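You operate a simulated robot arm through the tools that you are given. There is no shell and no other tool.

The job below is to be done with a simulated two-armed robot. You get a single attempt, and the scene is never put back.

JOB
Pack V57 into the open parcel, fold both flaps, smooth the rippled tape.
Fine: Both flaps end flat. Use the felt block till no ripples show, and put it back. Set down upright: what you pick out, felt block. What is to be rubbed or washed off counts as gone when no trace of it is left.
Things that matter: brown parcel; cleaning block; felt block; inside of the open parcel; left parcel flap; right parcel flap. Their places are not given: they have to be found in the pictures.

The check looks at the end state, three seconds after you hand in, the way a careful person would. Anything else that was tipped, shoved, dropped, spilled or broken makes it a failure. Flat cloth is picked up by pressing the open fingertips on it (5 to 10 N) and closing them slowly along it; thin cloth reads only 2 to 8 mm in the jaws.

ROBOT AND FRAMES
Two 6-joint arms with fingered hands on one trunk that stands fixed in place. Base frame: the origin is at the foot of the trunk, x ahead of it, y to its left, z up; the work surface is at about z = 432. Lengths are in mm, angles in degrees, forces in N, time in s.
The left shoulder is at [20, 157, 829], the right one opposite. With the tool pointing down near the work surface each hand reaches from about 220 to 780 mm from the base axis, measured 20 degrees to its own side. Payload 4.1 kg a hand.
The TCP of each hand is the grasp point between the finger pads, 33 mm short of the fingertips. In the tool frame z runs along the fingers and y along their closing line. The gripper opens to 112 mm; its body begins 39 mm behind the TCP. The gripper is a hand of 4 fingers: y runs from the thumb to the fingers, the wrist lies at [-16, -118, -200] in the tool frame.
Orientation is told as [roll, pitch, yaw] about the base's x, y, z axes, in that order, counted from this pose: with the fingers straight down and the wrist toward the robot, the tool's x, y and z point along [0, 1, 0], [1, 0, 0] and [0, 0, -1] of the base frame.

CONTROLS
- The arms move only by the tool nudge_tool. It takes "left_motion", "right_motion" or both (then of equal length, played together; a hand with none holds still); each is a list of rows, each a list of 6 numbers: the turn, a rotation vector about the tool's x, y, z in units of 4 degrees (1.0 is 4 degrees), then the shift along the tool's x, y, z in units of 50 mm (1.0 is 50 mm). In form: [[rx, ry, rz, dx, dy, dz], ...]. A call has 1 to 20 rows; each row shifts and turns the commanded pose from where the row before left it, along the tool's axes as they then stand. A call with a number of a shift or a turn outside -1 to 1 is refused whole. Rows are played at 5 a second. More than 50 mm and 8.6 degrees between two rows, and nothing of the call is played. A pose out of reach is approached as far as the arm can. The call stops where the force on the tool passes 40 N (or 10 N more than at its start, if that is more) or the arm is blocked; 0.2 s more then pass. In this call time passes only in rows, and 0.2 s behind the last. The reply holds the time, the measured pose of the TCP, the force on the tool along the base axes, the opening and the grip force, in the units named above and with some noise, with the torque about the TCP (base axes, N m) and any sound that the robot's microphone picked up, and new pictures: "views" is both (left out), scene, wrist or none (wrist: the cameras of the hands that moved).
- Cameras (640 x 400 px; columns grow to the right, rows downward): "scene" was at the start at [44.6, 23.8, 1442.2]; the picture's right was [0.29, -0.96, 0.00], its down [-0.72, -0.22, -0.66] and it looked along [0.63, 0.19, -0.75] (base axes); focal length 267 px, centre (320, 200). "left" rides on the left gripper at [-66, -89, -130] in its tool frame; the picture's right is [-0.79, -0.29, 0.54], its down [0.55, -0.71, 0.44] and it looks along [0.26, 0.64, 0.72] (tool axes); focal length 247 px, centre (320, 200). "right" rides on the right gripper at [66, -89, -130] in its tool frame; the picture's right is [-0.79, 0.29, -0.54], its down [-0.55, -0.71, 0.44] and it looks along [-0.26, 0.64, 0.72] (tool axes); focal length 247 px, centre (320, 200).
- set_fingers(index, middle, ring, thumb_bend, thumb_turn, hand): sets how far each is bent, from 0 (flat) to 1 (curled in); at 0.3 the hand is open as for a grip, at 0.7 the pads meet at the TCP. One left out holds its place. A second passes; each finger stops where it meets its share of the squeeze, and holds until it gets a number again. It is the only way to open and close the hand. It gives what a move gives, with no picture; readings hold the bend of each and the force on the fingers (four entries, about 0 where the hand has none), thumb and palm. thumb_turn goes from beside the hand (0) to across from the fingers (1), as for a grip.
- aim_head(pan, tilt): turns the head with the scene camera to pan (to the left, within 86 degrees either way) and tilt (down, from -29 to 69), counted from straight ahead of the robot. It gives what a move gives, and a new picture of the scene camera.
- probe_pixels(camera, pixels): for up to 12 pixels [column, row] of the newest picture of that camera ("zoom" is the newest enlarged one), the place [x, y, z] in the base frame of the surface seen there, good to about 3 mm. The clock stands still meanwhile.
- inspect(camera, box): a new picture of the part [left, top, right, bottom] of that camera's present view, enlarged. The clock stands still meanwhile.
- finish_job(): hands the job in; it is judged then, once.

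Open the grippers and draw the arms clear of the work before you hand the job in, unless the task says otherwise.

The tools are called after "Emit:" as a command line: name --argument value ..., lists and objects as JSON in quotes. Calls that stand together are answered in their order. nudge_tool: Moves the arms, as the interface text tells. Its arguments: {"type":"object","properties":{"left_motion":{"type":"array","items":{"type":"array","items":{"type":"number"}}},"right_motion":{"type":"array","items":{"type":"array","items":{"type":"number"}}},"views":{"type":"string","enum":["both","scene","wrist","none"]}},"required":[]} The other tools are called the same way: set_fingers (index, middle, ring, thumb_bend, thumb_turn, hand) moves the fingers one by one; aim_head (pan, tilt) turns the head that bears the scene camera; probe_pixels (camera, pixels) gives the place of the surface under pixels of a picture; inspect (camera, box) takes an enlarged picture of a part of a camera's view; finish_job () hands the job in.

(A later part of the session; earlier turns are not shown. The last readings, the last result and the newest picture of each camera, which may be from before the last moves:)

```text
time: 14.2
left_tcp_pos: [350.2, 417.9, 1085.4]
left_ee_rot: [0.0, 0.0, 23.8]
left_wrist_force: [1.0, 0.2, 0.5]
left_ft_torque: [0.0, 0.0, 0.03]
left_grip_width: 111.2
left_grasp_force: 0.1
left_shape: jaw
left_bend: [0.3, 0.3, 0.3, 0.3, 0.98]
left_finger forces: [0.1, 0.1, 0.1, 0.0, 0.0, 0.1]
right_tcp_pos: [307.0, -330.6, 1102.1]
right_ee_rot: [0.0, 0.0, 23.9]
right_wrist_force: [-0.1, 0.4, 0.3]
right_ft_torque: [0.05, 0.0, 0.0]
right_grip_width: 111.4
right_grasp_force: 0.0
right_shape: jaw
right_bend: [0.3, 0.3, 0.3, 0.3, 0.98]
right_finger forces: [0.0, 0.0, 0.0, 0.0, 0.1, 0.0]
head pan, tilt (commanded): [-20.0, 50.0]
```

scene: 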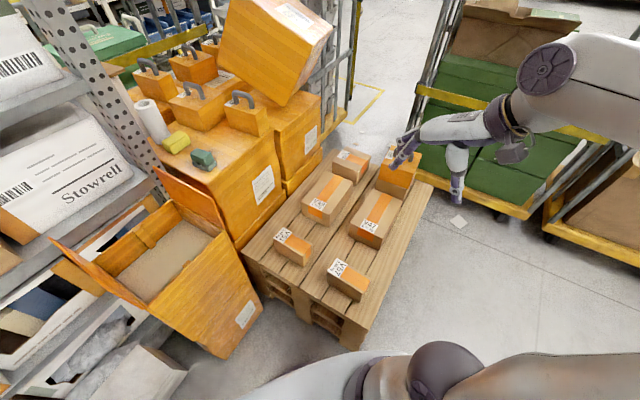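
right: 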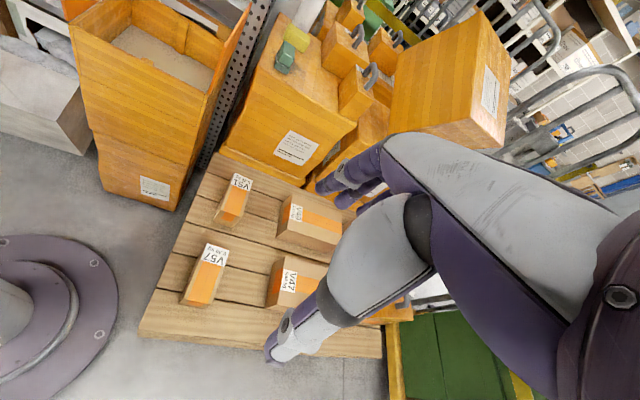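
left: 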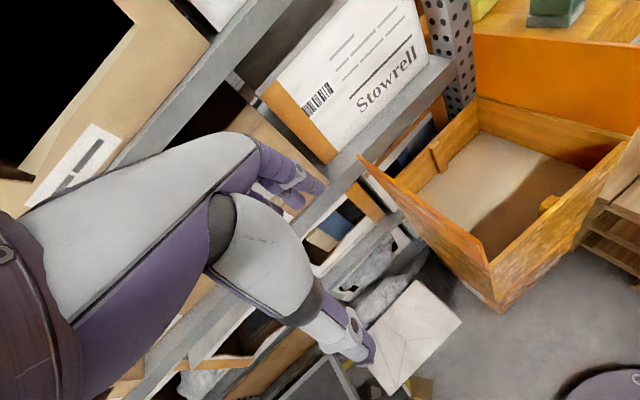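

No other candidate is in reach, so I'll look at the outer faces of the two flaps: the left hand shifts outward to the left and the right hand a little forward, both staying high at z≈1090.

Emit:
nudge_tool --left_motion '[[0, 0, 0, 0.78, -0.2, 0], [0, 0, 0, 0.78, -0.2, 0], [0, 0, 0, 0.78, -0.2, 0], [0, 0, 0, 0.78, -0.2, 0], [0, 0, 0, 0.78, -0.2, 0]]' --right_motion '[[0, 0, 0, 0, 0.86, 0], [0, 0, 0, 0, 0.86, 0], [0, 0, 0, 0, 0.86, 0], [0, 0, 0, 0, 0.86, 0], [0, 0, 0, 0, 0.86, 0]]' --views "wrist"

Emit:
inspect --camera "left" --box '[440, 20, 640, 260]'

Emit:
inspect --camera "right" --box '[0, 0, 200, 200]'

```text
time: 15.4
left_tcp_pos: [224.0, 578.4, 1086.3]
left_ee_rot: [0.0, -0.1, 23.9]
left_wrist_force: [0.0, -0.3, 0.5]
left_ft_torque: [0.04, 0.01, -0.01]
left_grip_width: 111.7
left_grasp_force: 0.1
left_shape: jaw
left_bend: [0.3, 0.3, 0.3, 0.3, 0.98]
left_finger forces: [0.0, 0.0, 0.0, 0.0, 0.0, 0.0]
right_tcp_pos: [501.0, -242.9, 1101.8]
right_ee_rot: [0.0, -0.1, 23.9]
right_wrist_force: [-0.7, -0.7, 0.4]
right_ft_torque: [0.03, -0.03, 0.04]
right_grip_width: 111.7
right_grasp_force: 0.0
right_shape: jaw
right_bend: [0.3, 0.3, 0.3, 0.3, 0.98]
right_finger forces: [0.0, 0.1, 0.0, 0.1, 0.0, 0.0]
head pan, tilt (commanded): [-20.0, 50.0]
```

right: 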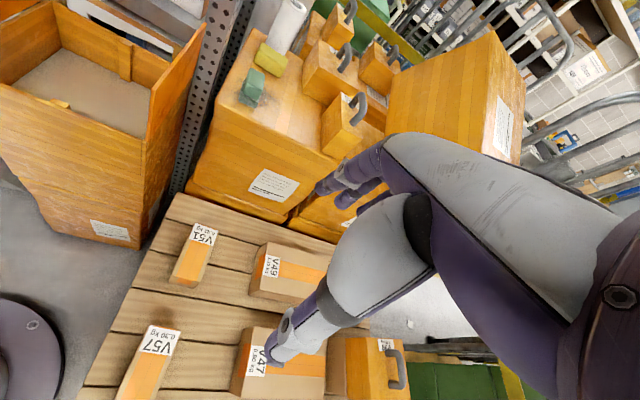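
left: 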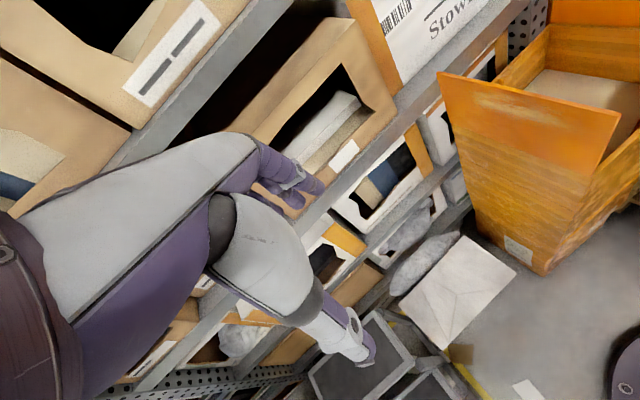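

```text
1.67 times, centred on (540, 140) of left
```

zoom: 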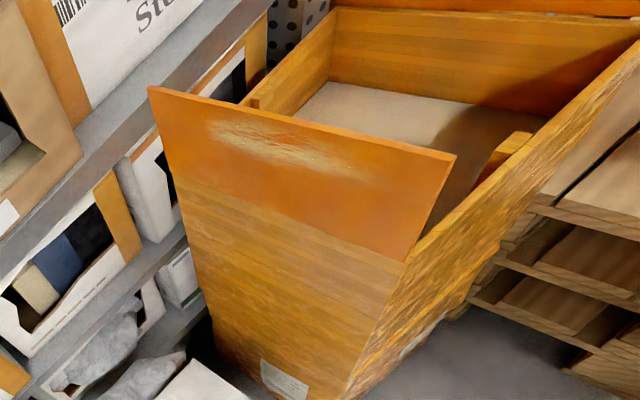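

```text
2.00 times, centred on (100, 100) of right
```

zoom: 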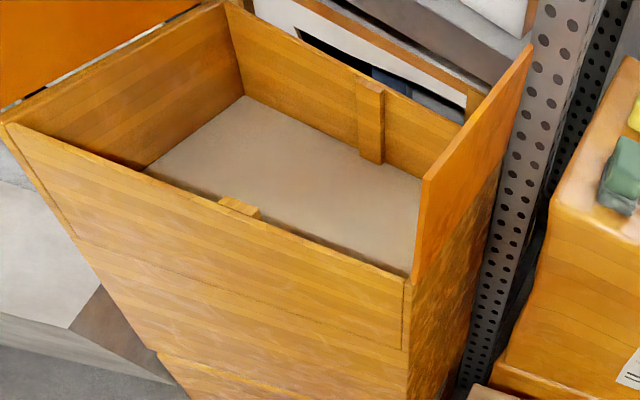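

The ripples are found: whitish streaks on the outer face of the left flap near its free edge (left camera about (530,105)). I'll check them and the right flap's outer face more closely.

Emit:
inspect --camera "left" --box '[440, 65, 630, 170]'

Emit:
inspect --camera "right" --box '[130, 0, 220, 150]'

Emit:
probe_pixels --camera "left" --pixels '[[439, 74], [619, 113], [500, 95], [570, 120], [530, 100], [550, 115], [470, 130], [595, 172], [500, 105], [540, 125]]'

```text
3.37 times, centred on (535, 118) of left
```

zoom: 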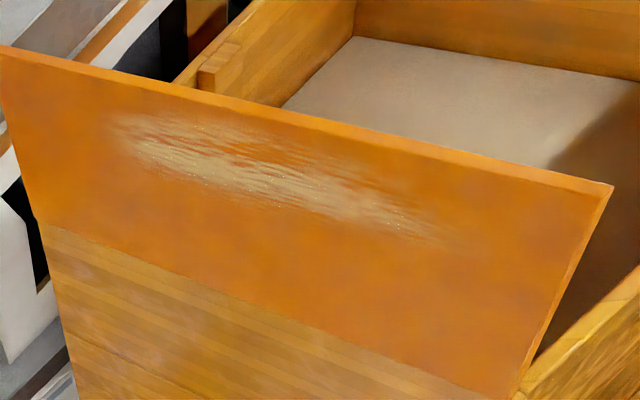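

```text
2.67 times, centred on (175, 75) of right
```

zoom: 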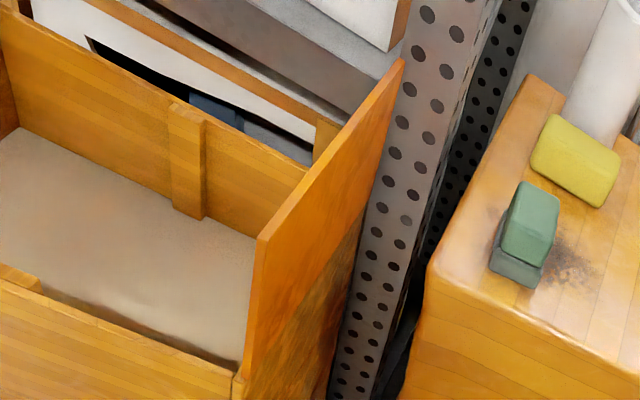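

```text
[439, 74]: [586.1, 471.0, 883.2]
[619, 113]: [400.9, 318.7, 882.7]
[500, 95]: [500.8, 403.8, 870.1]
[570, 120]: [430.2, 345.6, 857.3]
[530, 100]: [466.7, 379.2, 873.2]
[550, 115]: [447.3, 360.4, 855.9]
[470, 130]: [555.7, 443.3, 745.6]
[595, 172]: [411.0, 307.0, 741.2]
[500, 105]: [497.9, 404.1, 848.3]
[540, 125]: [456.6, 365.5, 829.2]
```

The ripples sit on the left flap's outer face, about 10–45 mm from its free edge; they will be on top once it is folded. So I'll fold the right flap first, then the left over it. Now I'll measure V57 exactly.

Emit:
inspect --camera "scene" --box '[315, 250, 385, 310]'

```text
6.67 times, centred on (350, 280) of scene
```

zoom: 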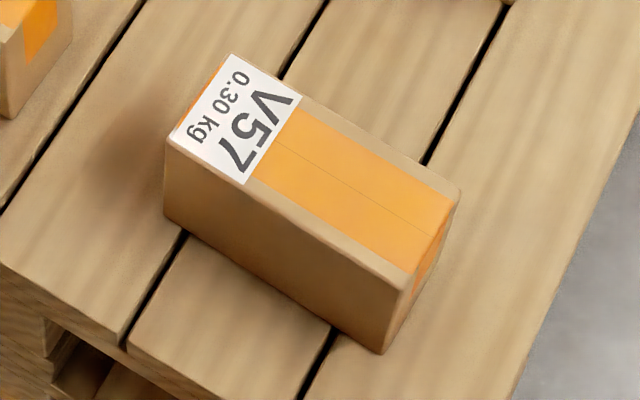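

Emit:
probe_pixels --camera "zoom" --pixels '[[172, 138], [230, 60], [455, 188], [403, 285], [300, 180], [270, 190], [168, 212], [382, 350], [285, 240], [100, 150], [500, 250], [250, 300]]'

```text
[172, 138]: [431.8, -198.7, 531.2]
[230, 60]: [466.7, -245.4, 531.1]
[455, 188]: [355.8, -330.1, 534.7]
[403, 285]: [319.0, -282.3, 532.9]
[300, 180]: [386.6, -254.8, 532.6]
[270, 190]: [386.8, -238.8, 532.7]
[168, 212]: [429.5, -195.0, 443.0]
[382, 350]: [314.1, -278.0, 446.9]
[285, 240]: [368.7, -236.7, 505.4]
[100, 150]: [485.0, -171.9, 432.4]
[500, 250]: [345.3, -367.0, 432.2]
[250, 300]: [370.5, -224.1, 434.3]
```

V57 is about 140 × 59 × 100 mm, centre (393,-264), long axis at about 36°, top at z 532. Now I'll measure the felt block and the crate around it.

Emit:
inspect --camera "scene" --box '[180, 140, 230, 180]'

```text
10.00 times, centred on (205, 160) of scene
```

zoom: 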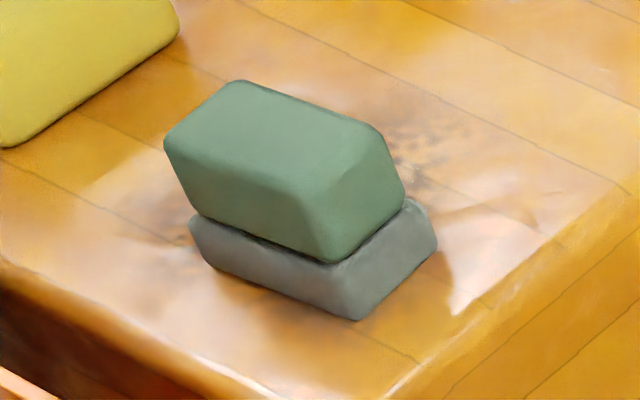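

Emit:
probe_pixels --camera "zoom" --pixels '[[172, 138], [238, 85], [375, 130], [315, 190], [325, 240], [400, 180], [200, 225], [350, 300], [430, 225], [275, 150], [215, 255], [100, 250]]'

```text
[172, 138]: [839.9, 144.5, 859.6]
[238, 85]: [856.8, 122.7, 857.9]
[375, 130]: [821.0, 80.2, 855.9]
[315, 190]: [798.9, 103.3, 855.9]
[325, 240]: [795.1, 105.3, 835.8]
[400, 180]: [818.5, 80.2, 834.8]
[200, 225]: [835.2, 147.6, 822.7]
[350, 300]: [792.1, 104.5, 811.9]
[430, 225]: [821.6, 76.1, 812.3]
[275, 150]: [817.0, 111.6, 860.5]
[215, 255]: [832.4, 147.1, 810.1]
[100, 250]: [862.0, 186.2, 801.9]
```

Felt block: about 60 × 38 mm, long axis at ~46°, centre (828,112), base z 800, grey felt up to 823, green body to 859. I'll begin with V57 using the right hand: turn to yaw -53.5 (closing across its 59 mm width) while lowering to z≈800, then move above its centre.

Emit:
nudge_tool --right_motion '[[0, 0, 0.9675, 0, 0, 0.3], [0, 0, 0.9675, 0, 0, 0.3], [0, 0, 0.9675, 0, 0, 0.3], [0, 0, 0.9675, 0, 0, 0.3], [0, 0, 0.9675, 0, 0, 0.3], [0, 0, 0.9675, 0, 0, 0.3], [0, 0, 0.9675, 0, 0, 0.3], [0, 0, 0.9675, 0, 0, 0.3], [0, 0, 0.9675, 0, 0, 0.3], [0, 0, 0.9675, 0, 0, 0.3], [0, 0, 0.9675, 0, 0, 0.3], [0, 0, 0.9675, 0, 0, 0.3], [0, 0, 0.9675, 0, 0, 0.3], [0, 0, 0.9675, 0, 0, 0.3], [0, 0, 0.9675, 0, 0, 0.3], [0, 0, 0.9675, 0, 0, 0.3], [0, 0, 0.9675, 0, 0, 0.3], [0, 0, 0.9675, 0, 0, 0.3], [0, 0, 0.9675, 0, 0, 0.3], [0, 0, 0.9675, 0, 0, 0.3]]' --views "both"

```text
time: 19.6
left_tcp_pos: [225.3, 577.9, 1084.9]
left_ee_rot: [0.0, 0.0, 23.8]
left_wrist_force: [-0.5, -0.1, -1.2]
left_ft_torque: [-0.01, -0.03, 0.01]
left_grip_width: 111.5
left_grasp_force: 0.1
left_shape: jaw
left_bend: [0.3, 0.3, 0.3, 0.3, 0.98]
left_finger forces: [0.0, 0.0, 0.0, 0.0, 0.0, 0.0]
right_tcp_pos: [502.8, -243.0, 802.8]
right_ee_rot: [0.0, 0.0, -53.6]
right_wrist_force: [0.2, -0.2, -0.2]
right_ft_torque: [0.03, -0.01, 0.01]
right_grip_width: 111.8
right_grasp_force: 0.1
right_shape: jaw
right_bend: [0.3, 0.3, 0.3, 0.3, 0.98]
right_finger forces: [0.0, 0.0, 0.0, 0.1, 0.0, 0.0]
head pan, tilt (commanded): [-20.0, 50.0]
```

scene: 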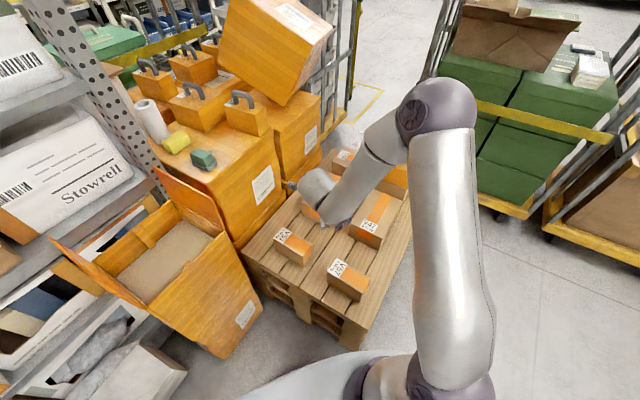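
right: 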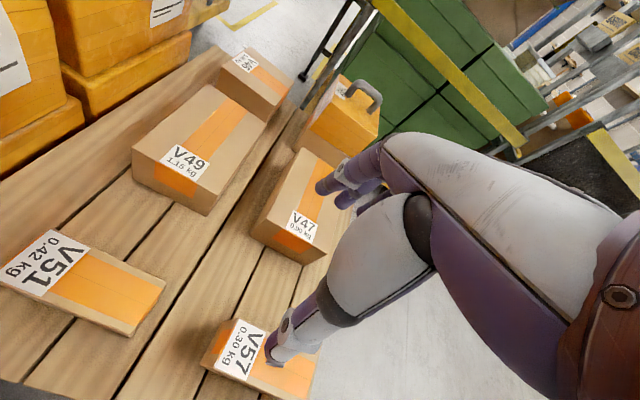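

The right hand is at (503,-243,803), yaw -53.6. I'll translate above V57's centre (393,-264) and lower to about z 640.

Emit:
nudge_tool --right_motion '[[0, 0, 0, -0.66, -0.32, 0], [0, 0, 0, -0.66, -0.32, 0], [0, 0, 0, -0.67, -0.32, 0], [0, 0, 0, 0, 0, 0.8], [0, 0, 0, 0, 0, 0.8], [0, 0, 0, 0, 0, 0.8], [0, 0, 0, 0, 0, 0.8]]' --views "both"

```text
time: 21.2
left_tcp_pos: [224.8, 579.2, 1085.6]
left_ee_rot: [0.0, 0.1, 23.8]
left_wrist_force: [-0.4, 0.6, 0.1]
left_ft_torque: [-0.05, -0.01, 0.01]
left_grip_width: 111.6
left_grasp_force: 0.1
left_shape: jaw
left_bend: [0.3, 0.3, 0.3, 0.3, 0.98]
left_finger forces: [0.0, 0.1, 0.0, 0.0, 0.1, 0.1]
right_tcp_pos: [476.7, -277.3, 668.9]
right_ee_rot: [-0.3, 0.2, -53.3]
right_wrist_force: [-0.4, 0.0, 0.2]
right_ft_torque: [-0.03, -0.03, 0.02]
right_grip_width: 111.8
right_grasp_force: 0.0
right_shape: jaw
right_bend: [0.3, 0.3, 0.3, 0.3, 0.98]
right_finger forces: [0.1, 0.0, 0.0, 0.0, 0.0, 0.0]
right hand out of reach, approached as far as the arm can: row 3, 5, 6, 7
head pan, tilt (commanded): [-20.0, 50.0]
```

scene: 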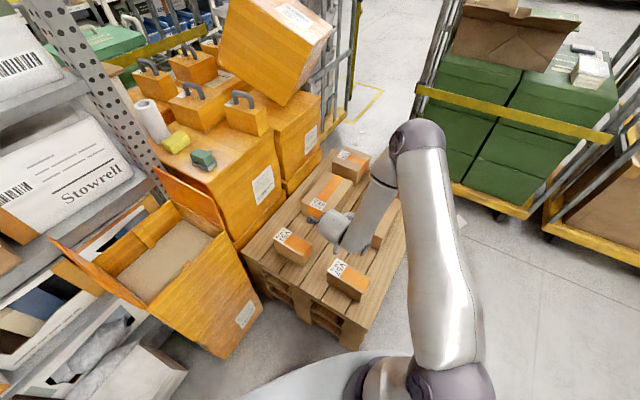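
right: 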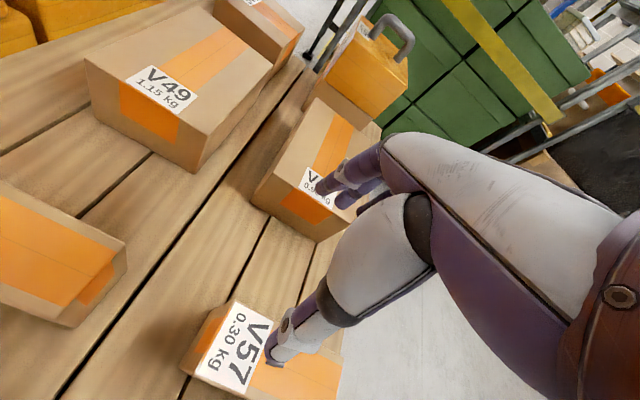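

The right hand can't reach V57 at this yaw (stopped at (477,-277,669)). The left arm points naturally along -50° toward V57, so I'll use it instead. First I draw the right hand up, turn it back, and move it away to the right.

Emit:
nudge_tool --right_motion '[[0, 0, 0, 0, 0, -0.8], [0, 0, 0, 0, 0, -0.8], [0, 0, -0.97, 0, 0, -0.4], [0, 0, -0.97, 0, 0, -0.4], [0, 0, -0.97, 0, 0, -0.4], [0, 0, -0.97, 0, 0, -0.4], [0, 0, -0.97, 0, 0, -0.4], [0, 0, -0.97, 0, 0, -0.4], [0, 0, -0.97, 0, 0, -0.4], [0, 0, -0.97, 0, 0, -0.4], [0, 0, -0.97, 0, 0, -0.4], [0, 0, -0.97, 0, 0, -0.4], [0, 0, -0.97, 0, 0, -0.4], [0, 0, -0.97, 0, 0, -0.4], [0, 0, -0.97, 0, 0, -0.4], [0, 0, -0.97, 0, 0, -0.4], [0, 0, -0.97, 0, 0, -0.4], [0, 0, -0.97, 0, 0, -0.4], [0, 0, -0.97, 0, 0, -0.4], [0, 0, -0.97, 0, 0, -0.4]]' --views "scene"

```text
time: 25.4
left_tcp_pos: [224.5, 577.6, 1084.6]
left_ee_rot: [0.0, 0.0, 23.8]
left_wrist_force: [0.1, 0.3, -0.7]
left_ft_torque: [-0.03, 0.0, -0.01]
left_grip_width: 111.8
left_grasp_force: 0.1
left_shape: jaw
left_bend: [0.3, 0.3, 0.3, 0.3, 0.98]
left_finger forces: [0.0, 0.0, 0.0, 0.1, 0.0, 0.1]
right_tcp_pos: [476.7, -277.7, 1107.7]
right_ee_rot: [0.1, 0.0, 16.4]
right_wrist_force: [0.5, 0.8, 0.1]
right_ft_torque: [0.0, 0.01, 0.01]
right_grip_width: 111.9
right_grasp_force: 0.0
right_shape: jaw
right_bend: [0.3, 0.3, 0.3, 0.3, 0.98]
right_finger forces: [0.0, 0.0, 0.1, 0.1, 0.1, 0.1]
head pan, tilt (commanded): [-20.0, 50.0]
```

scene: 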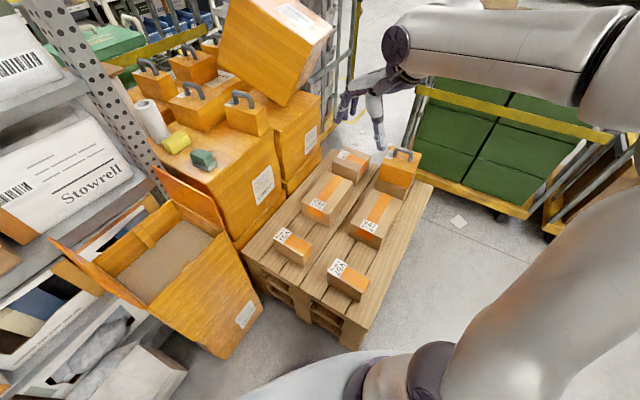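

The right hand is back up at (477,-278,1108). I'll move it further to the right and back to clear the work area, and bring the left hand toward the middle at the same height.

Emit:
nudge_tool --right_motion '[[0, 0, 0, -0.485, -0.742, 0], [0, 0, 0, -0.485, -0.742, 0], [0, 0, 0, -0.485, -0.742, 0], [0, 0, 0, -0.485, -0.742, 0], [0, 0, 0, -0.485, -0.742, 0], [0, 0, 0, -0.485, -0.742, 0], [0, 0, 0, -0.485, -0.742, 0], [0, 0, 0, -0.485, -0.742, 0]]' --views "scene"

```text
time: 27.2
left_tcp_pos: [223.4, 578.5, 1084.4]
left_ee_rot: [0.0, 0.1, 23.8]
left_wrist_force: [0.9, -0.3, 0.1]
left_ft_torque: [-0.02, -0.01, -0.03]
left_grip_width: 111.8
left_grasp_force: 0.1
left_shape: jaw
left_bend: [0.3, 0.3, 0.3, 0.3, 0.98]
left_finger forces: [0.1, 0.1, 0.0, 0.1, 0.1, 0.0]
right_tcp_pos: [244.7, -547.0, 1109.1]
right_ee_rot: [0.0, -0.1, 16.4]
right_wrist_force: [0.5, 1.0, 0.4]
right_ft_torque: [-0.02, -0.01, 0.0]
right_grip_width: 111.6
right_grasp_force: 0.1
right_shape: jaw
right_bend: [0.3, 0.3, 0.3, 0.3, 0.98]
right_finger forces: [0.1, 0.0, 0.0, 0.1, 0.0, 0.1]
head pan, tilt (commanded): [-20.0, 50.0]
```

scene: 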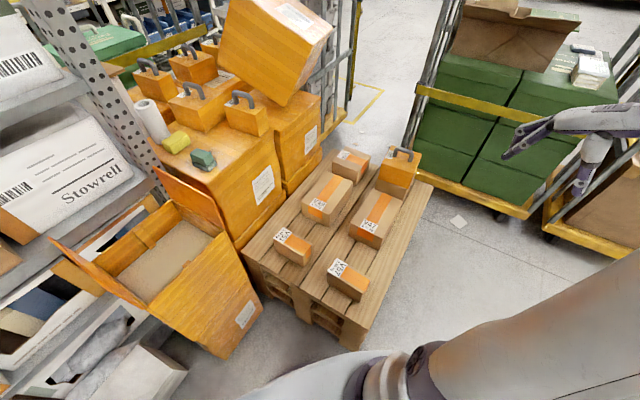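

The right arm is clear. Now the left hand: move to the middle in front of the parcel while sinking slightly, then turn and go on toward V57.

Emit:
nudge_tool --left_motion '[[0, 0, 0, -0.876, -0.133, 0.2], [0, 0, 0, -0.876, -0.133, 0.2], [0, 0, 0, -0.876, -0.133, 0.2], [0, 0, 0, -0.876, -0.133, 0.2], [0, 0, 0, -0.876, -0.133, 0.2], [0, 0, 0, -0.876, -0.133, 0.2], [0, 0, 0, -0.876, -0.133, 0.2], [0, 0, 0, -0.876, -0.133, 0.2], [0, 0, 0, -0.876, -0.133, 0.2], [0, 0, 0, -0.876, -0.133, 0.2], [0, 0, 1, -0.49, -0.129, 0.2], [0, 0, 1, -0.498, -0.094, 0.2], [0, 0, 1, -0.503, -0.059, 0.2], [0, 0, 1, -0.506, -0.024, 0.2], [0, 0, 1, -0.506, 0.011, 0.2], [0, 0, 1, -0.504, 0.047, 0.2], [0, 0, 1, -0.5, 0.08, 0.2], [0, 0, 1, -0.493, 0.116, 0.2], [0, 0, 1, -0.484, 0.15, 0.2], [0, 0, 1, -0.472, 0.184, 0.2]]' --views "both"

```text
time: 31.4
left_tcp_pos: [399.1, -95.0, 917.5]
left_ee_rot: [0.0, 0.1, -16.3]
left_wrist_force: [0.2, -0.3, -0.3]
left_ft_torque: [0.0, -0.03, 0.01]
left_grip_width: 111.8
left_grasp_force: 0.1
left_shape: jaw
left_bend: [0.3, 0.3, 0.3, 0.3, 0.98]
left_finger forces: [0.0, 0.1, 0.1, 0.1, 0.1, 0.1]
left hand out of reach, approached as far as the arm can: row 5, 6, 7, 8
right_tcp_pos: [244.7, -546.5, 1109.2]
right_ee_rot: [-0.1, 0.0, 16.3]
right_wrist_force: [0.0, -0.4, 0.9]
right_ft_torque: [0.0, -0.02, -0.01]
right_grip_width: 111.8
right_grasp_force: 0.1
right_shape: jaw
right_bend: [0.3, 0.3, 0.3, 0.3, 0.98]
right_finger forces: [0.0, 0.0, 0.1, 0.0, 0.0, 0.0]
head pan, tilt (commanded): [-20.0, 50.0]
```

scene: 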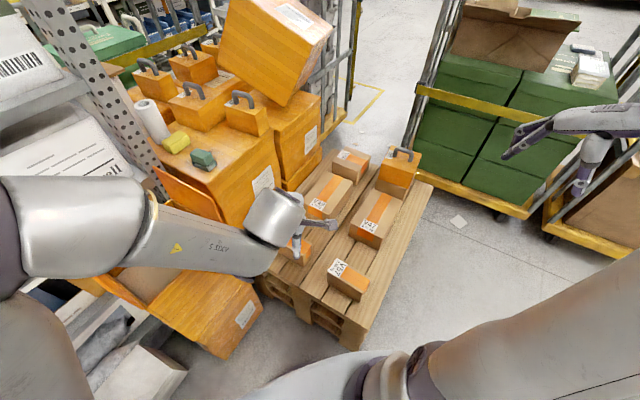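
left: 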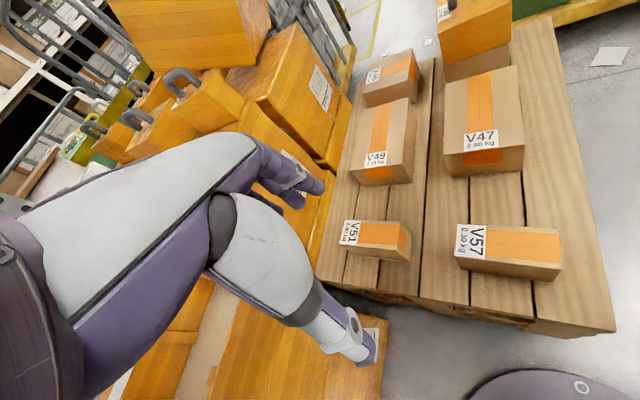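

The left hand is at (399,-95,918), yaw -16. I'll continue turning to -53.5 while going to V57's centre (393,-264) and sinking to about z 800.

Emit:
nudge_tool --left_motion '[[0, 0, 0.93, -0.328, 0.083, 0.234], [0, 0, 0.93, -0.322, 0.104, 0.234], [0, 0, 0.93, -0.314, 0.125, 0.234], [0, 0, 0.93, -0.305, 0.145, 0.234], [0, 0, 0.93, -0.295, 0.165, 0.234], [0, 0, 0.93, -0.284, 0.184, 0.234], [0, 0, 0.93, -0.272, 0.201, 0.234], [0, 0, 0.93, -0.258, 0.219, 0.234], [0, 0, 0.93, -0.243, 0.235, 0.234], [0, 0, 0.93, -0.227, 0.25, 0.234]]' --views "both"

```text
time: 33.6
left_tcp_pos: [392.1, -262.6, 802.6]
left_ee_rot: [0.0, -0.1, -53.4]
left_wrist_force: [0.1, 0.2, 0.4]
left_ft_torque: [-0.02, 0.01, 0.01]
left_grip_width: 112.1
left_grasp_force: 0.0
left_shape: jaw
left_bend: [0.3, 0.3, 0.3, 0.3, 0.98]
left_finger forces: [0.0, 0.0, 0.0, 0.0, 0.0, 0.0]
right_tcp_pos: [245.0, -546.9, 1109.1]
right_ee_rot: [0.0, -0.1, 16.2]
right_wrist_force: [-0.1, 1.0, 0.5]
right_ft_torque: [-0.01, -0.02, -0.01]
right_grip_width: 111.6
right_grasp_force: 0.1
right_shape: jaw
right_bend: [0.3, 0.3, 0.3, 0.3, 0.98]
right_finger forces: [0.0, 0.0, 0.0, 0.0, 0.0, 0.0]
head pan, tilt (commanded): [-20.0, 50.0]
```

scene: 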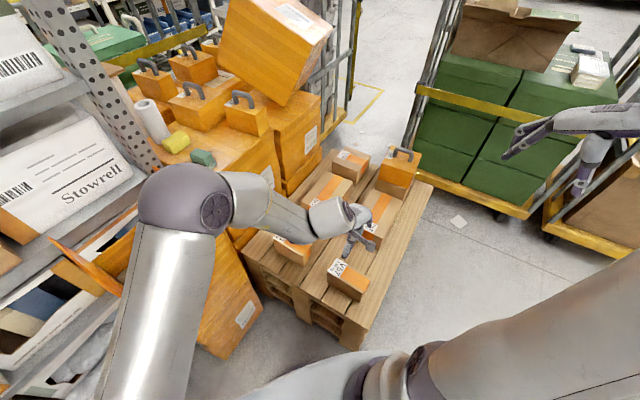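
left: 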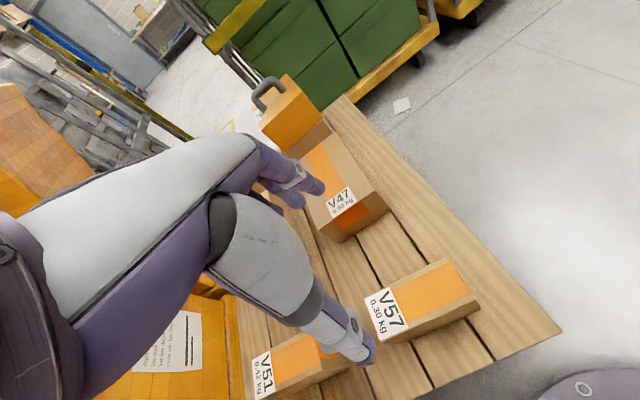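

The left hand is over V57 at (392,-263,803). I'll check the height of the elbow above the flaps before lowering.

Emit:
probe_pixels --camera "scene" --pixels '[[185, 200], [185, 230], [215, 210], [150, 300], [260, 205], [320, 220], [350, 235], [365, 215]]'

Emit:
inspect --camera "scene" --box '[290, 180, 410, 310]'

```text
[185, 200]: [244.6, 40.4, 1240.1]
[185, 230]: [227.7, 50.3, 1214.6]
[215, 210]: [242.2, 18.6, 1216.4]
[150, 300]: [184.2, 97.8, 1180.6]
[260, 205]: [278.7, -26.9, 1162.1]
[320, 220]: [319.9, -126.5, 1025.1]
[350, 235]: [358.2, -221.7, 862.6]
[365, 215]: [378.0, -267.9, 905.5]
```

```text
3.08 times, centred on (350, 245) of scene
```

zoom: 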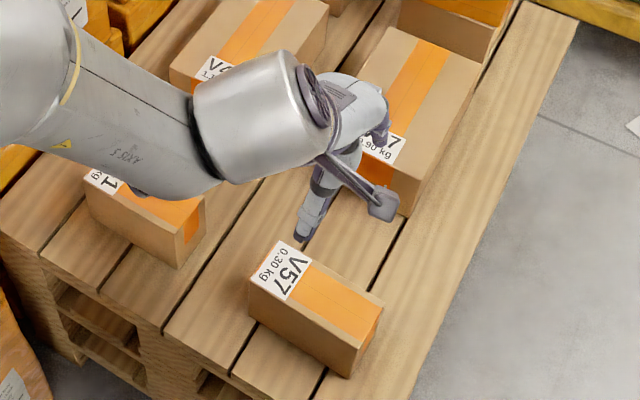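

The elbow is high (z≈1200), well clear. I'll lower to z≈602 and check alignment over V57.

Emit:
nudge_tool --left_motion '[[0, 0, 0, 0, 0, 1], [0, 0, 0, 0, 0, 1], [0, 0, 0, 0, 0, 1], [0, 0, 0, 0, 0, 1]]' --views "both"

Emit:
inspect --camera "scene" --box '[290, 200, 410, 310]'

Emit:
inspect --camera "left" --box '[260, 200, 560, 400]'

```text
time: 34.6
left_tcp_pos: [394.1, -285.4, 610.3]
left_ee_rot: [1.0, 0.8, -52.8]
left_wrist_force: [-0.2, -0.3, -0.1]
left_ft_torque: [-0.02, -0.02, 0.0]
left_grip_width: 112.0
left_grasp_force: 0.1
left_shape: jaw
left_bend: [0.3, 0.3, 0.3, 0.3, 0.98]
left_finger forces: [0.0, 0.0, 0.0, 0.0, 0.0, 0.1]
left hand out of reach, approached as far as the arm can: row 3, 4
right_tcp_pos: [243.0, -547.2, 1108.7]
right_ee_rot: [-0.1, 0.0, 16.3]
right_wrist_force: [-0.1, 0.0, 0.3]
right_ft_torque: [-0.04, -0.04, -0.02]
right_grip_width: 111.8
right_grasp_force: 0.1
right_shape: jaw
right_bend: [0.3, 0.3, 0.3, 0.3, 0.98]
right_finger forces: [0.0, 0.0, 0.1, 0.0, 0.0, 0.1]
head pan, tilt (commanded): [-20.0, 50.0]
```

scene: 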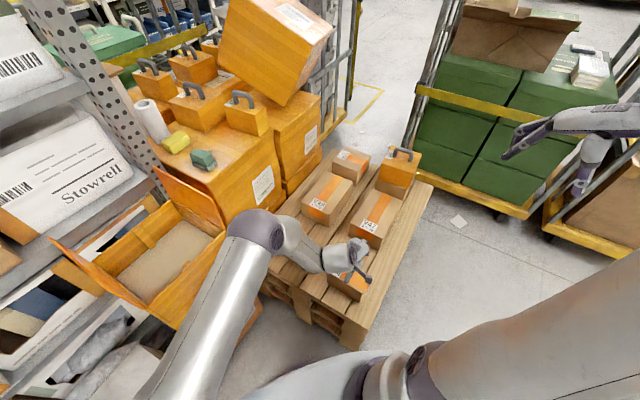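
left: 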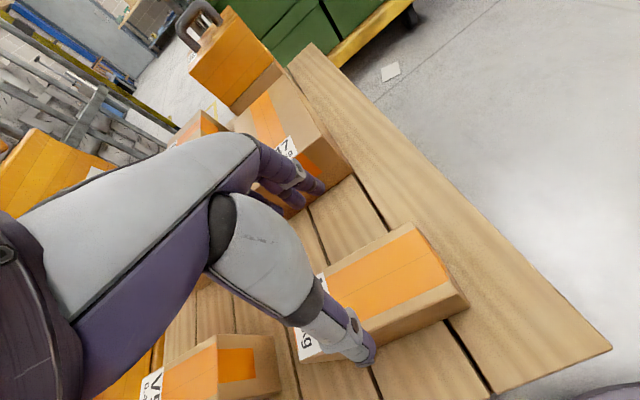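

```text
3.64 times, centred on (350, 255) of scene
```

zoom: 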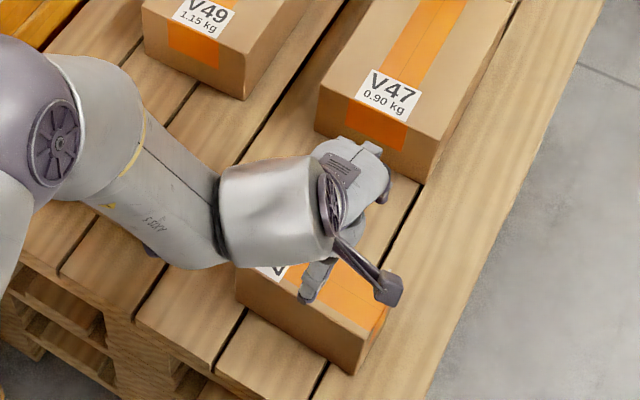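

```text
2.00 times, centred on (410, 300) of left
```

zoom: 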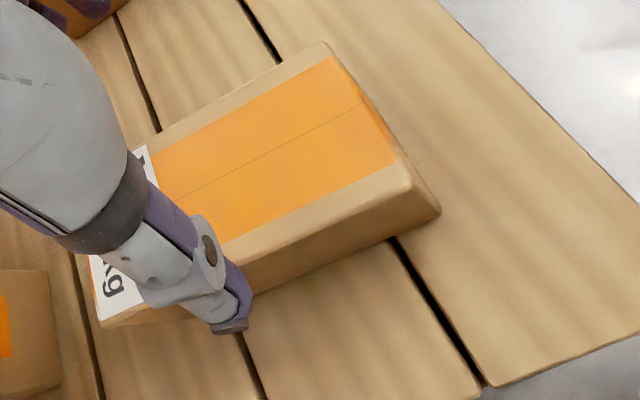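

The left hand stopped at (394,-285,610): an inner reach limit, about 17 mm toward the finger side from V57's centre line; the jaw (112 mm) still straddles the 59 mm box. Going lower, the wrist gets farther from the shoulder, so I'll continue straight down a little and check.

Emit:
nudge_tool --left_motion '[[0, 0, 0, 0, 0, 0.5], [0, 0, 0, 0, 0, 0.4]]' --views "both"

Emit:
inspect --camera "left" --box '[260, 200, 560, 400]'

Emit:
inspect --camera "scene" --box '[310, 220, 400, 310]'

```text
time: 35.2
left_tcp_pos: [398.0, -306.5, 571.4]
left_ee_rot: [0.4, 0.7, -53.1]
left_wrist_force: [-0.1, -0.4, 0.4]
left_ft_torque: [-0.01, -0.04, -0.03]
left_grip_width: 111.7
left_grasp_force: 0.1
left_shape: jaw
left_bend: [0.3, 0.3, 0.3, 0.3, 0.98]
left_finger forces: [0.0, 0.1, 0.0, 0.0, 0.1, 0.0]
left hand out of reach, approached as far as the arm can: row 1, 2
right_tcp_pos: [245.4, -546.5, 1107.2]
right_ee_rot: [-0.1, 0.0, 16.3]
right_wrist_force: [0.4, -0.3, 0.4]
right_ft_torque: [-0.01, -0.01, -0.02]
right_grip_width: 111.7
right_grasp_force: 0.1
right_shape: jaw
right_bend: [0.3, 0.3, 0.3, 0.3, 0.98]
right_finger forces: [0.1, 0.1, 0.1, 0.0, 0.0, 0.0]
head pan, tilt (commanded): [-20.0, 50.0]
```

scene: 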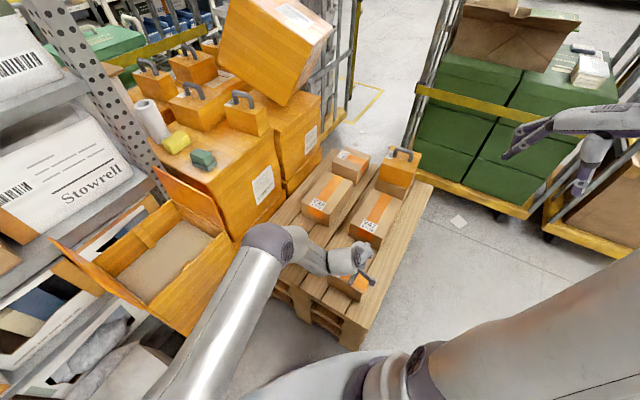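
left: 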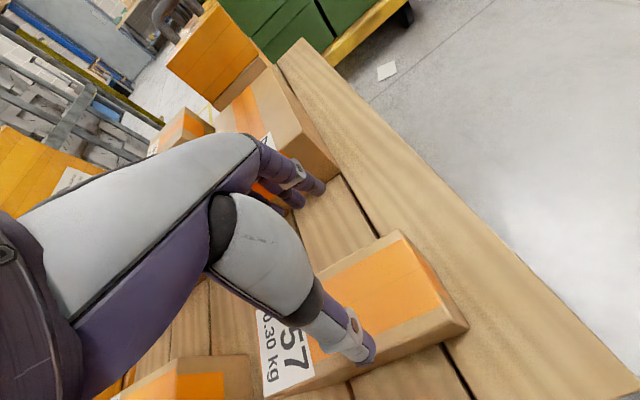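

```text
2.00 times, centred on (410, 300) of left
```

zoom: 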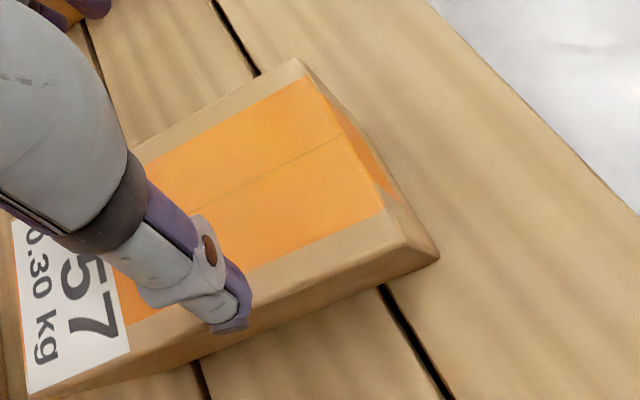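

```text
4.44 times, centred on (355, 265) of scene
```

zoom: 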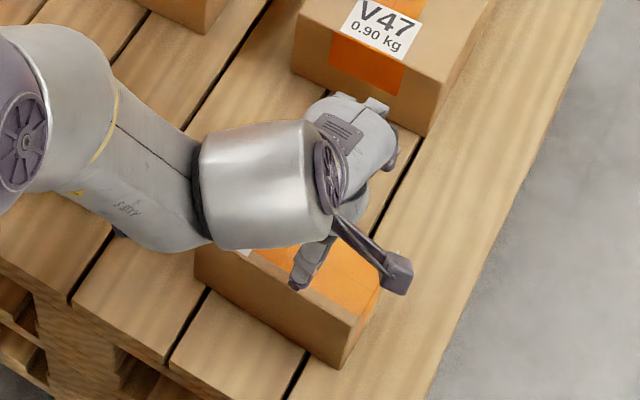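

The reach limit pushes the hand outward to (398,-307,571), only a few mm above V57, so this grasp doesn't work. I'll lift the left hand away, and meanwhile test whether the right hand can turn the other way round (toward yaw +126, wrist outward) in free air on the right.

Emit:
nudge_tool --left_motion '[[0, 0, 0, 0, 0, -1], [0, 0, 0, 0, 0, -1], [0, 0, 0, 0, 0, -1], [0, 0, 0, 0, 0, -1], [0, 0, 0, 0, 0, -1], [0, 0, -0.93, 0.252, -0.336, -0.2], [0, 0, -0.93, 0.273, -0.319, -0.2], [0, 0, -0.93, 0.293, -0.301, -0.2], [0, 0, -0.93, 0.313, -0.28, -0.2], [0, 0, -0.93, 0.33, -0.26, -0.2], [0, 0, -0.93, 0.346, -0.238, -0.2], [0, 0, -0.93, 0.361, -0.215, -0.2], [0, 0, -0.93, 0.374, -0.191, -0.2], [0, 0, -0.93, 0.386, -0.166, -0.2], [0, 0, -0.93, 0.396, -0.141, -0.2]]' --right_motion '[[0, 0, -1, 0, 0, 0], [0, 0, -1, 0, 0, 0], [0, 0, -1, 0, 0, 0], [0, 0, -1, 0, 0, 0], [0, 0, -1, 0, 0, 0], [0, 0, -1, 0, 0, 0], [0, 0, -1, 0, 0, 0], [0, 0, -1, 0, 0, 0], [0, 0, -1, 0, 0, 0], [0, 0, -1, 0, 0, 0], [0, 0, -1, 0, 0, 0], [0, 0, -1, 0, 0, 0], [0, 0, -1, 0, 0, 0], [0, 0, -1, 0, 0, 0], [0, 0, -1, 0, 0, 0]]' --views "scene"

```text
time: 38.4
left_tcp_pos: [399.8, -97.4, 919.3]
left_ee_rot: [0.0, 0.0, -16.2]
left_wrist_force: [-0.2, -0.3, -0.7]
left_ft_torque: [-0.01, 0.01, -0.03]
left_grip_width: 111.9
left_grasp_force: 0.1
left_shape: jaw
left_bend: [0.3, 0.3, 0.3, 0.3, 0.98]
left_finger forces: [0.0, 0.1, 0.0, 0.0, 0.1, 0.0]
right_tcp_pos: [245.5, -546.9, 1109.2]
right_ee_rot: [-0.1, 0.0, 76.5]
right_wrist_force: [0.6, -0.2, -0.1]
right_ft_torque: [0.01, -0.01, 0.02]
right_grip_width: 111.6
right_grasp_force: 0.1
right_shape: jaw
right_bend: [0.3, 0.3, 0.3, 0.3, 0.98]
right_finger forces: [0.0, 0.1, 0.0, 0.0, 0.0, 0.0]
head pan, tilt (commanded): [-20.0, 50.0]
```

scene: 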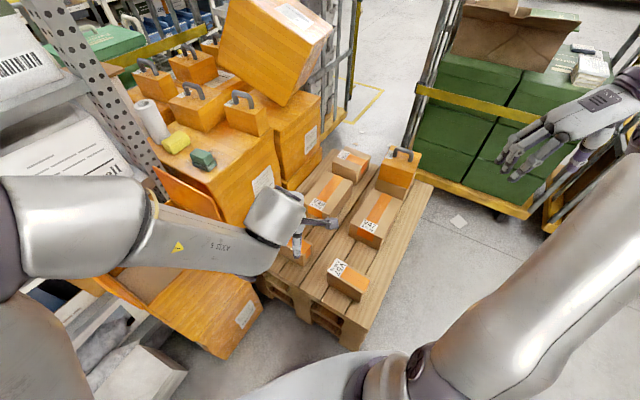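

Yaw 76 is reached fine. I'll continue to 126.5 while lowering to about z 850.

Emit:
nudge_tool --right_motion '[[0, 0, -1, 0, 0, 0.4], [0, 0, -1, 0, 0, 0.4], [0, 0, -1, 0, 0, 0.4], [0, 0, -1, 0, 0, 0.4], [0, 0, -1, 0, 0, 0.4], [0, 0, -1, 0, 0, 0.4], [0, 0, -1, 0, 0, 0.4], [0, 0, -1, 0, 0, 0.4], [0, 0, -1, 0, 0, 0.4], [0, 0, -1, 0, 0, 0.4], [0, 0, -1, 0, 0, 0.4], [0, 0, -1, 0, 0, 0.4], [0, 0, -0.5, 0, 0, 0.4]]' --views "scene"

```text
time: 41.2
left_tcp_pos: [399.2, -95.8, 920.8]
left_ee_rot: [0.0, 0.0, -16.2]
left_wrist_force: [0.1, 1.0, -0.3]
left_ft_torque: [-0.01, 0.02, 0.0]
left_grip_width: 111.8
left_grasp_force: 0.1
left_shape: jaw
left_bend: [0.3, 0.3, 0.3, 0.3, 0.98]
left_finger forces: [0.0, 0.0, 0.0, 0.0, 0.1, 0.1]
right_tcp_pos: [244.3, -545.9, 847.9]
right_ee_rot: [0.1, 0.0, 126.4]
right_wrist_force: [-0.7, 0.3, 0.6]
right_ft_torque: [-0.02, -0.01, -0.03]
right_grip_width: 111.9
right_grasp_force: 0.0
right_shape: jaw
right_bend: [0.3, 0.3, 0.3, 0.3, 0.98]
right_finger forces: [0.0, 0.0, 0.0, 0.1, 0.0, 0.0]
head pan, tilt (commanded): [-20.0, 50.0]
```

scene: 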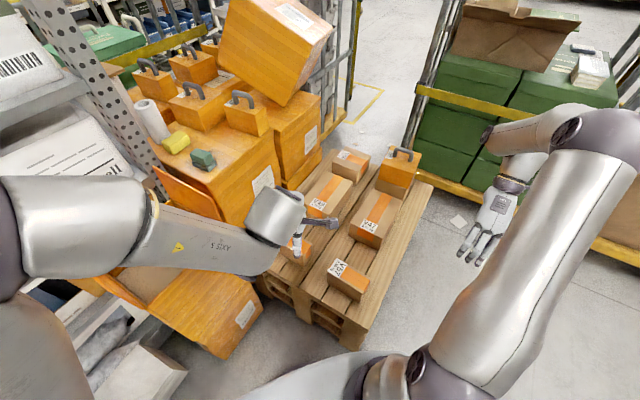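

Yaw 126 works for the right arm. I'll bring the right hand over V57's centre at about z 700 and shift the left hand away to the left.

Emit:
nudge_tool --left_motion '[[0, 0, 0, 0.55, 0.1, -0.2], [0, 0, 0, 0.55, 0.1, -0.2], [0, 0, 0, 0.55, 0.1, -0.2], [0, 0, 0, 0.55, 0.1, -0.2], [0, 0, 0, 0.55, 0.1, -0.2], [0, 0, 0, 0.55, 0.1, -0.2], [0, 0, 0, 0.55, 0.1, -0.2], [0, 0, 0, 0.55, 0.1, -0.2]]' --right_motion '[[0, 0, 0, -0.7175, 0.347, 0.37], [0, 0, 0, -0.7175, 0.347, 0.37], [0, 0, 0, -0.7175, 0.347, 0.37], [0, 0, 0, -0.7175, 0.347, 0.37], [0, 0, 0, -0.7175, 0.347, 0.37], [0, 0, 0, -0.7175, 0.347, 0.37], [0, 0, 0, -0.7175, 0.347, 0.37], [0, 0, 0, -0.7175, 0.347, 0.37]]' --views "both"

```text
time: 43.0
left_tcp_pos: [499.9, 103.5, 1000.3]
left_ee_rot: [0.1, 0.0, -16.3]
left_wrist_force: [0.5, -0.2, -0.5]
left_ft_torque: [0.01, -0.02, 0.02]
left_grip_width: 112.0
left_grasp_force: 0.1
left_shape: jaw
left_bend: [0.3, 0.3, 0.3, 0.3, 0.98]
left_finger forces: [0.1, 0.0, 0.1, 0.0, 0.1, 0.0]
right_tcp_pos: [396.6, -264.1, 698.9]
right_ee_rot: [0.0, 0.1, 126.3]
right_wrist_force: [-0.7, -0.6, 0.1]
right_ft_torque: [0.04, -0.02, 0.01]
right_grip_width: 111.7
right_grasp_force: 0.0
right_shape: jaw
right_bend: [0.3, 0.3, 0.3, 0.3, 0.98]
right_finger forces: [0.1, 0.0, 0.0, 0.0, 0.0, 0.1]
head pan, tilt (commanded): [-20.0, 50.0]
```

scene: 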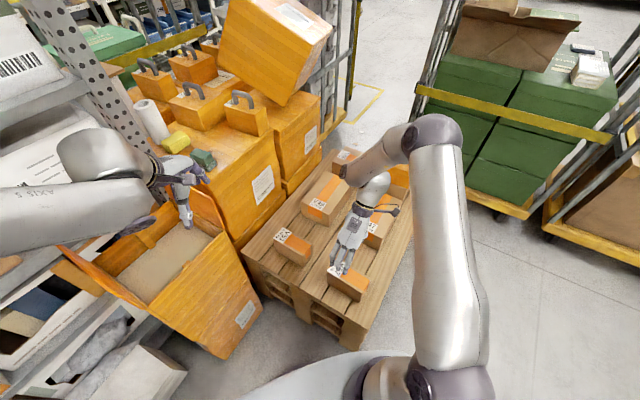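
right: 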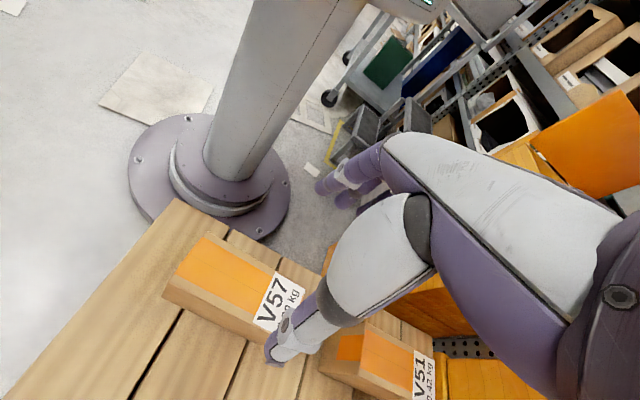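
left: 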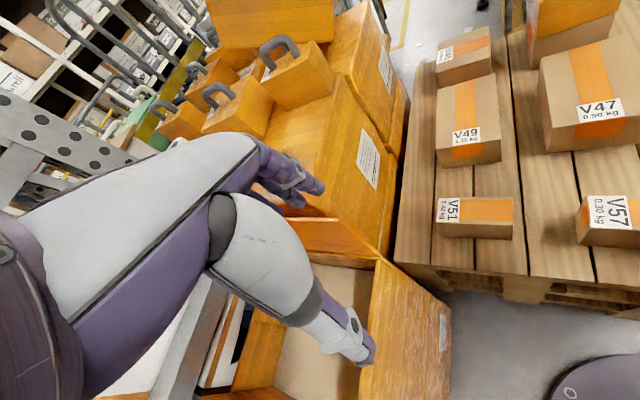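

The right hand is over V57 at (397,-264,699), yaw 126. I'll check the forearm's height over the other boxes and then lower partway.

Emit:
probe_pixels --camera "scene" --pixels '[[430, 135], [400, 150], [370, 165], [350, 178], [375, 190], [355, 225]]'

Emit:
nudge_tool --right_motion '[[0, 0, 0, 0, 0, 0.6], [0, 0, 0, 0, 0, 0.6], [0, 0, 0, 0, 0, 0.6], [0, 0, 0, 0, 0, 0.5]]' --views "both"

Emit:
inspect --camera "scene" --box '[300, 150, 440, 310]'

Emit:
inspect --camera "right" --box '[120, 200, 440, 400]'

```text
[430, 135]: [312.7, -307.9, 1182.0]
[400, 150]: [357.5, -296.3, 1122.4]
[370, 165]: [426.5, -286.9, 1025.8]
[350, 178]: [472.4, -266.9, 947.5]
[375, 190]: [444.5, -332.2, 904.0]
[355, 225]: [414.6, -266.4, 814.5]
```

```text
time: 44.0
left_tcp_pos: [500.0, 103.9, 1000.0]
left_ee_rot: [0.0, 0.0, -16.2]
left_wrist_force: [0.3, -0.8, 0.1]
left_ft_torque: [-0.03, -0.01, 0.02]
left_grip_width: 112.0
left_grasp_force: 0.1
left_shape: jaw
left_bend: [0.3, 0.3, 0.3, 0.3, 0.98]
left_finger forces: [0.0, 0.0, 0.0, 0.1, 0.1, 0.0]
right_tcp_pos: [394.7, -265.4, 584.0]
right_ee_rot: [0.0, 0.0, 126.3]
right_wrist_force: [-0.1, -0.6, -0.1]
right_ft_torque: [0.01, 0.0, -0.01]
right_grip_width: 111.8
right_grasp_force: 0.0
right_shape: jaw
right_bend: [0.3, 0.3, 0.3, 0.3, 0.98]
right_finger forces: [0.0, 0.0, 0.0, 0.0, 0.0, 0.0]
head pan, tilt (commanded): [-20.0, 50.0]
```

scene: 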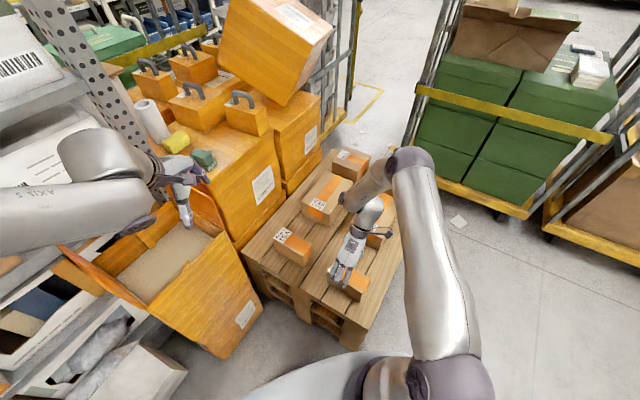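
right: 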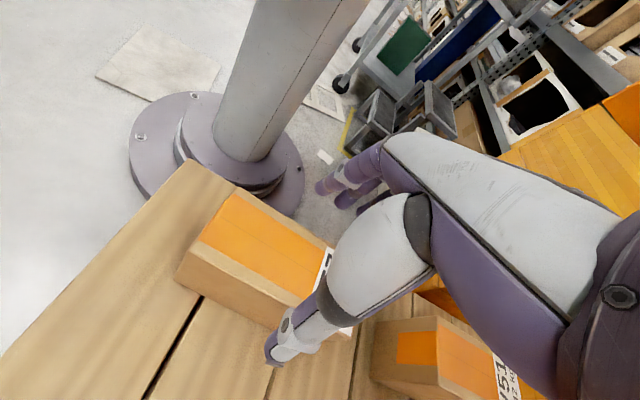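

```text
2.50 times, centred on (370, 230) of scene
```

zoom: 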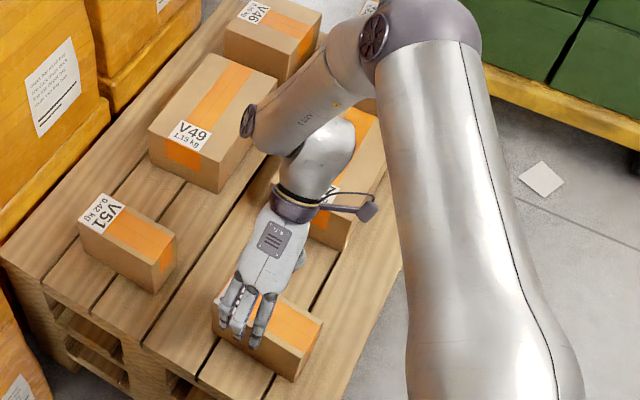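

```text
2.00 times, centred on (280, 300) of right
```

zoom: 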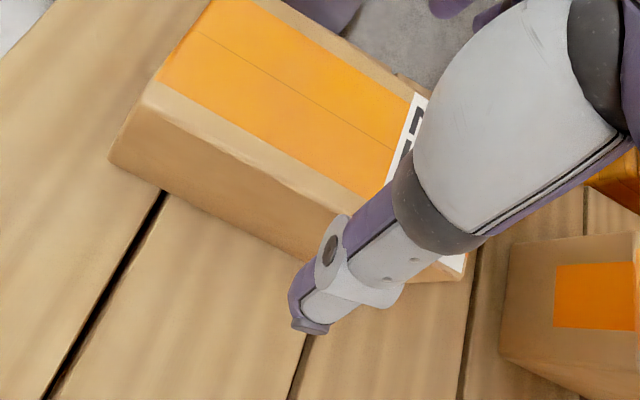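

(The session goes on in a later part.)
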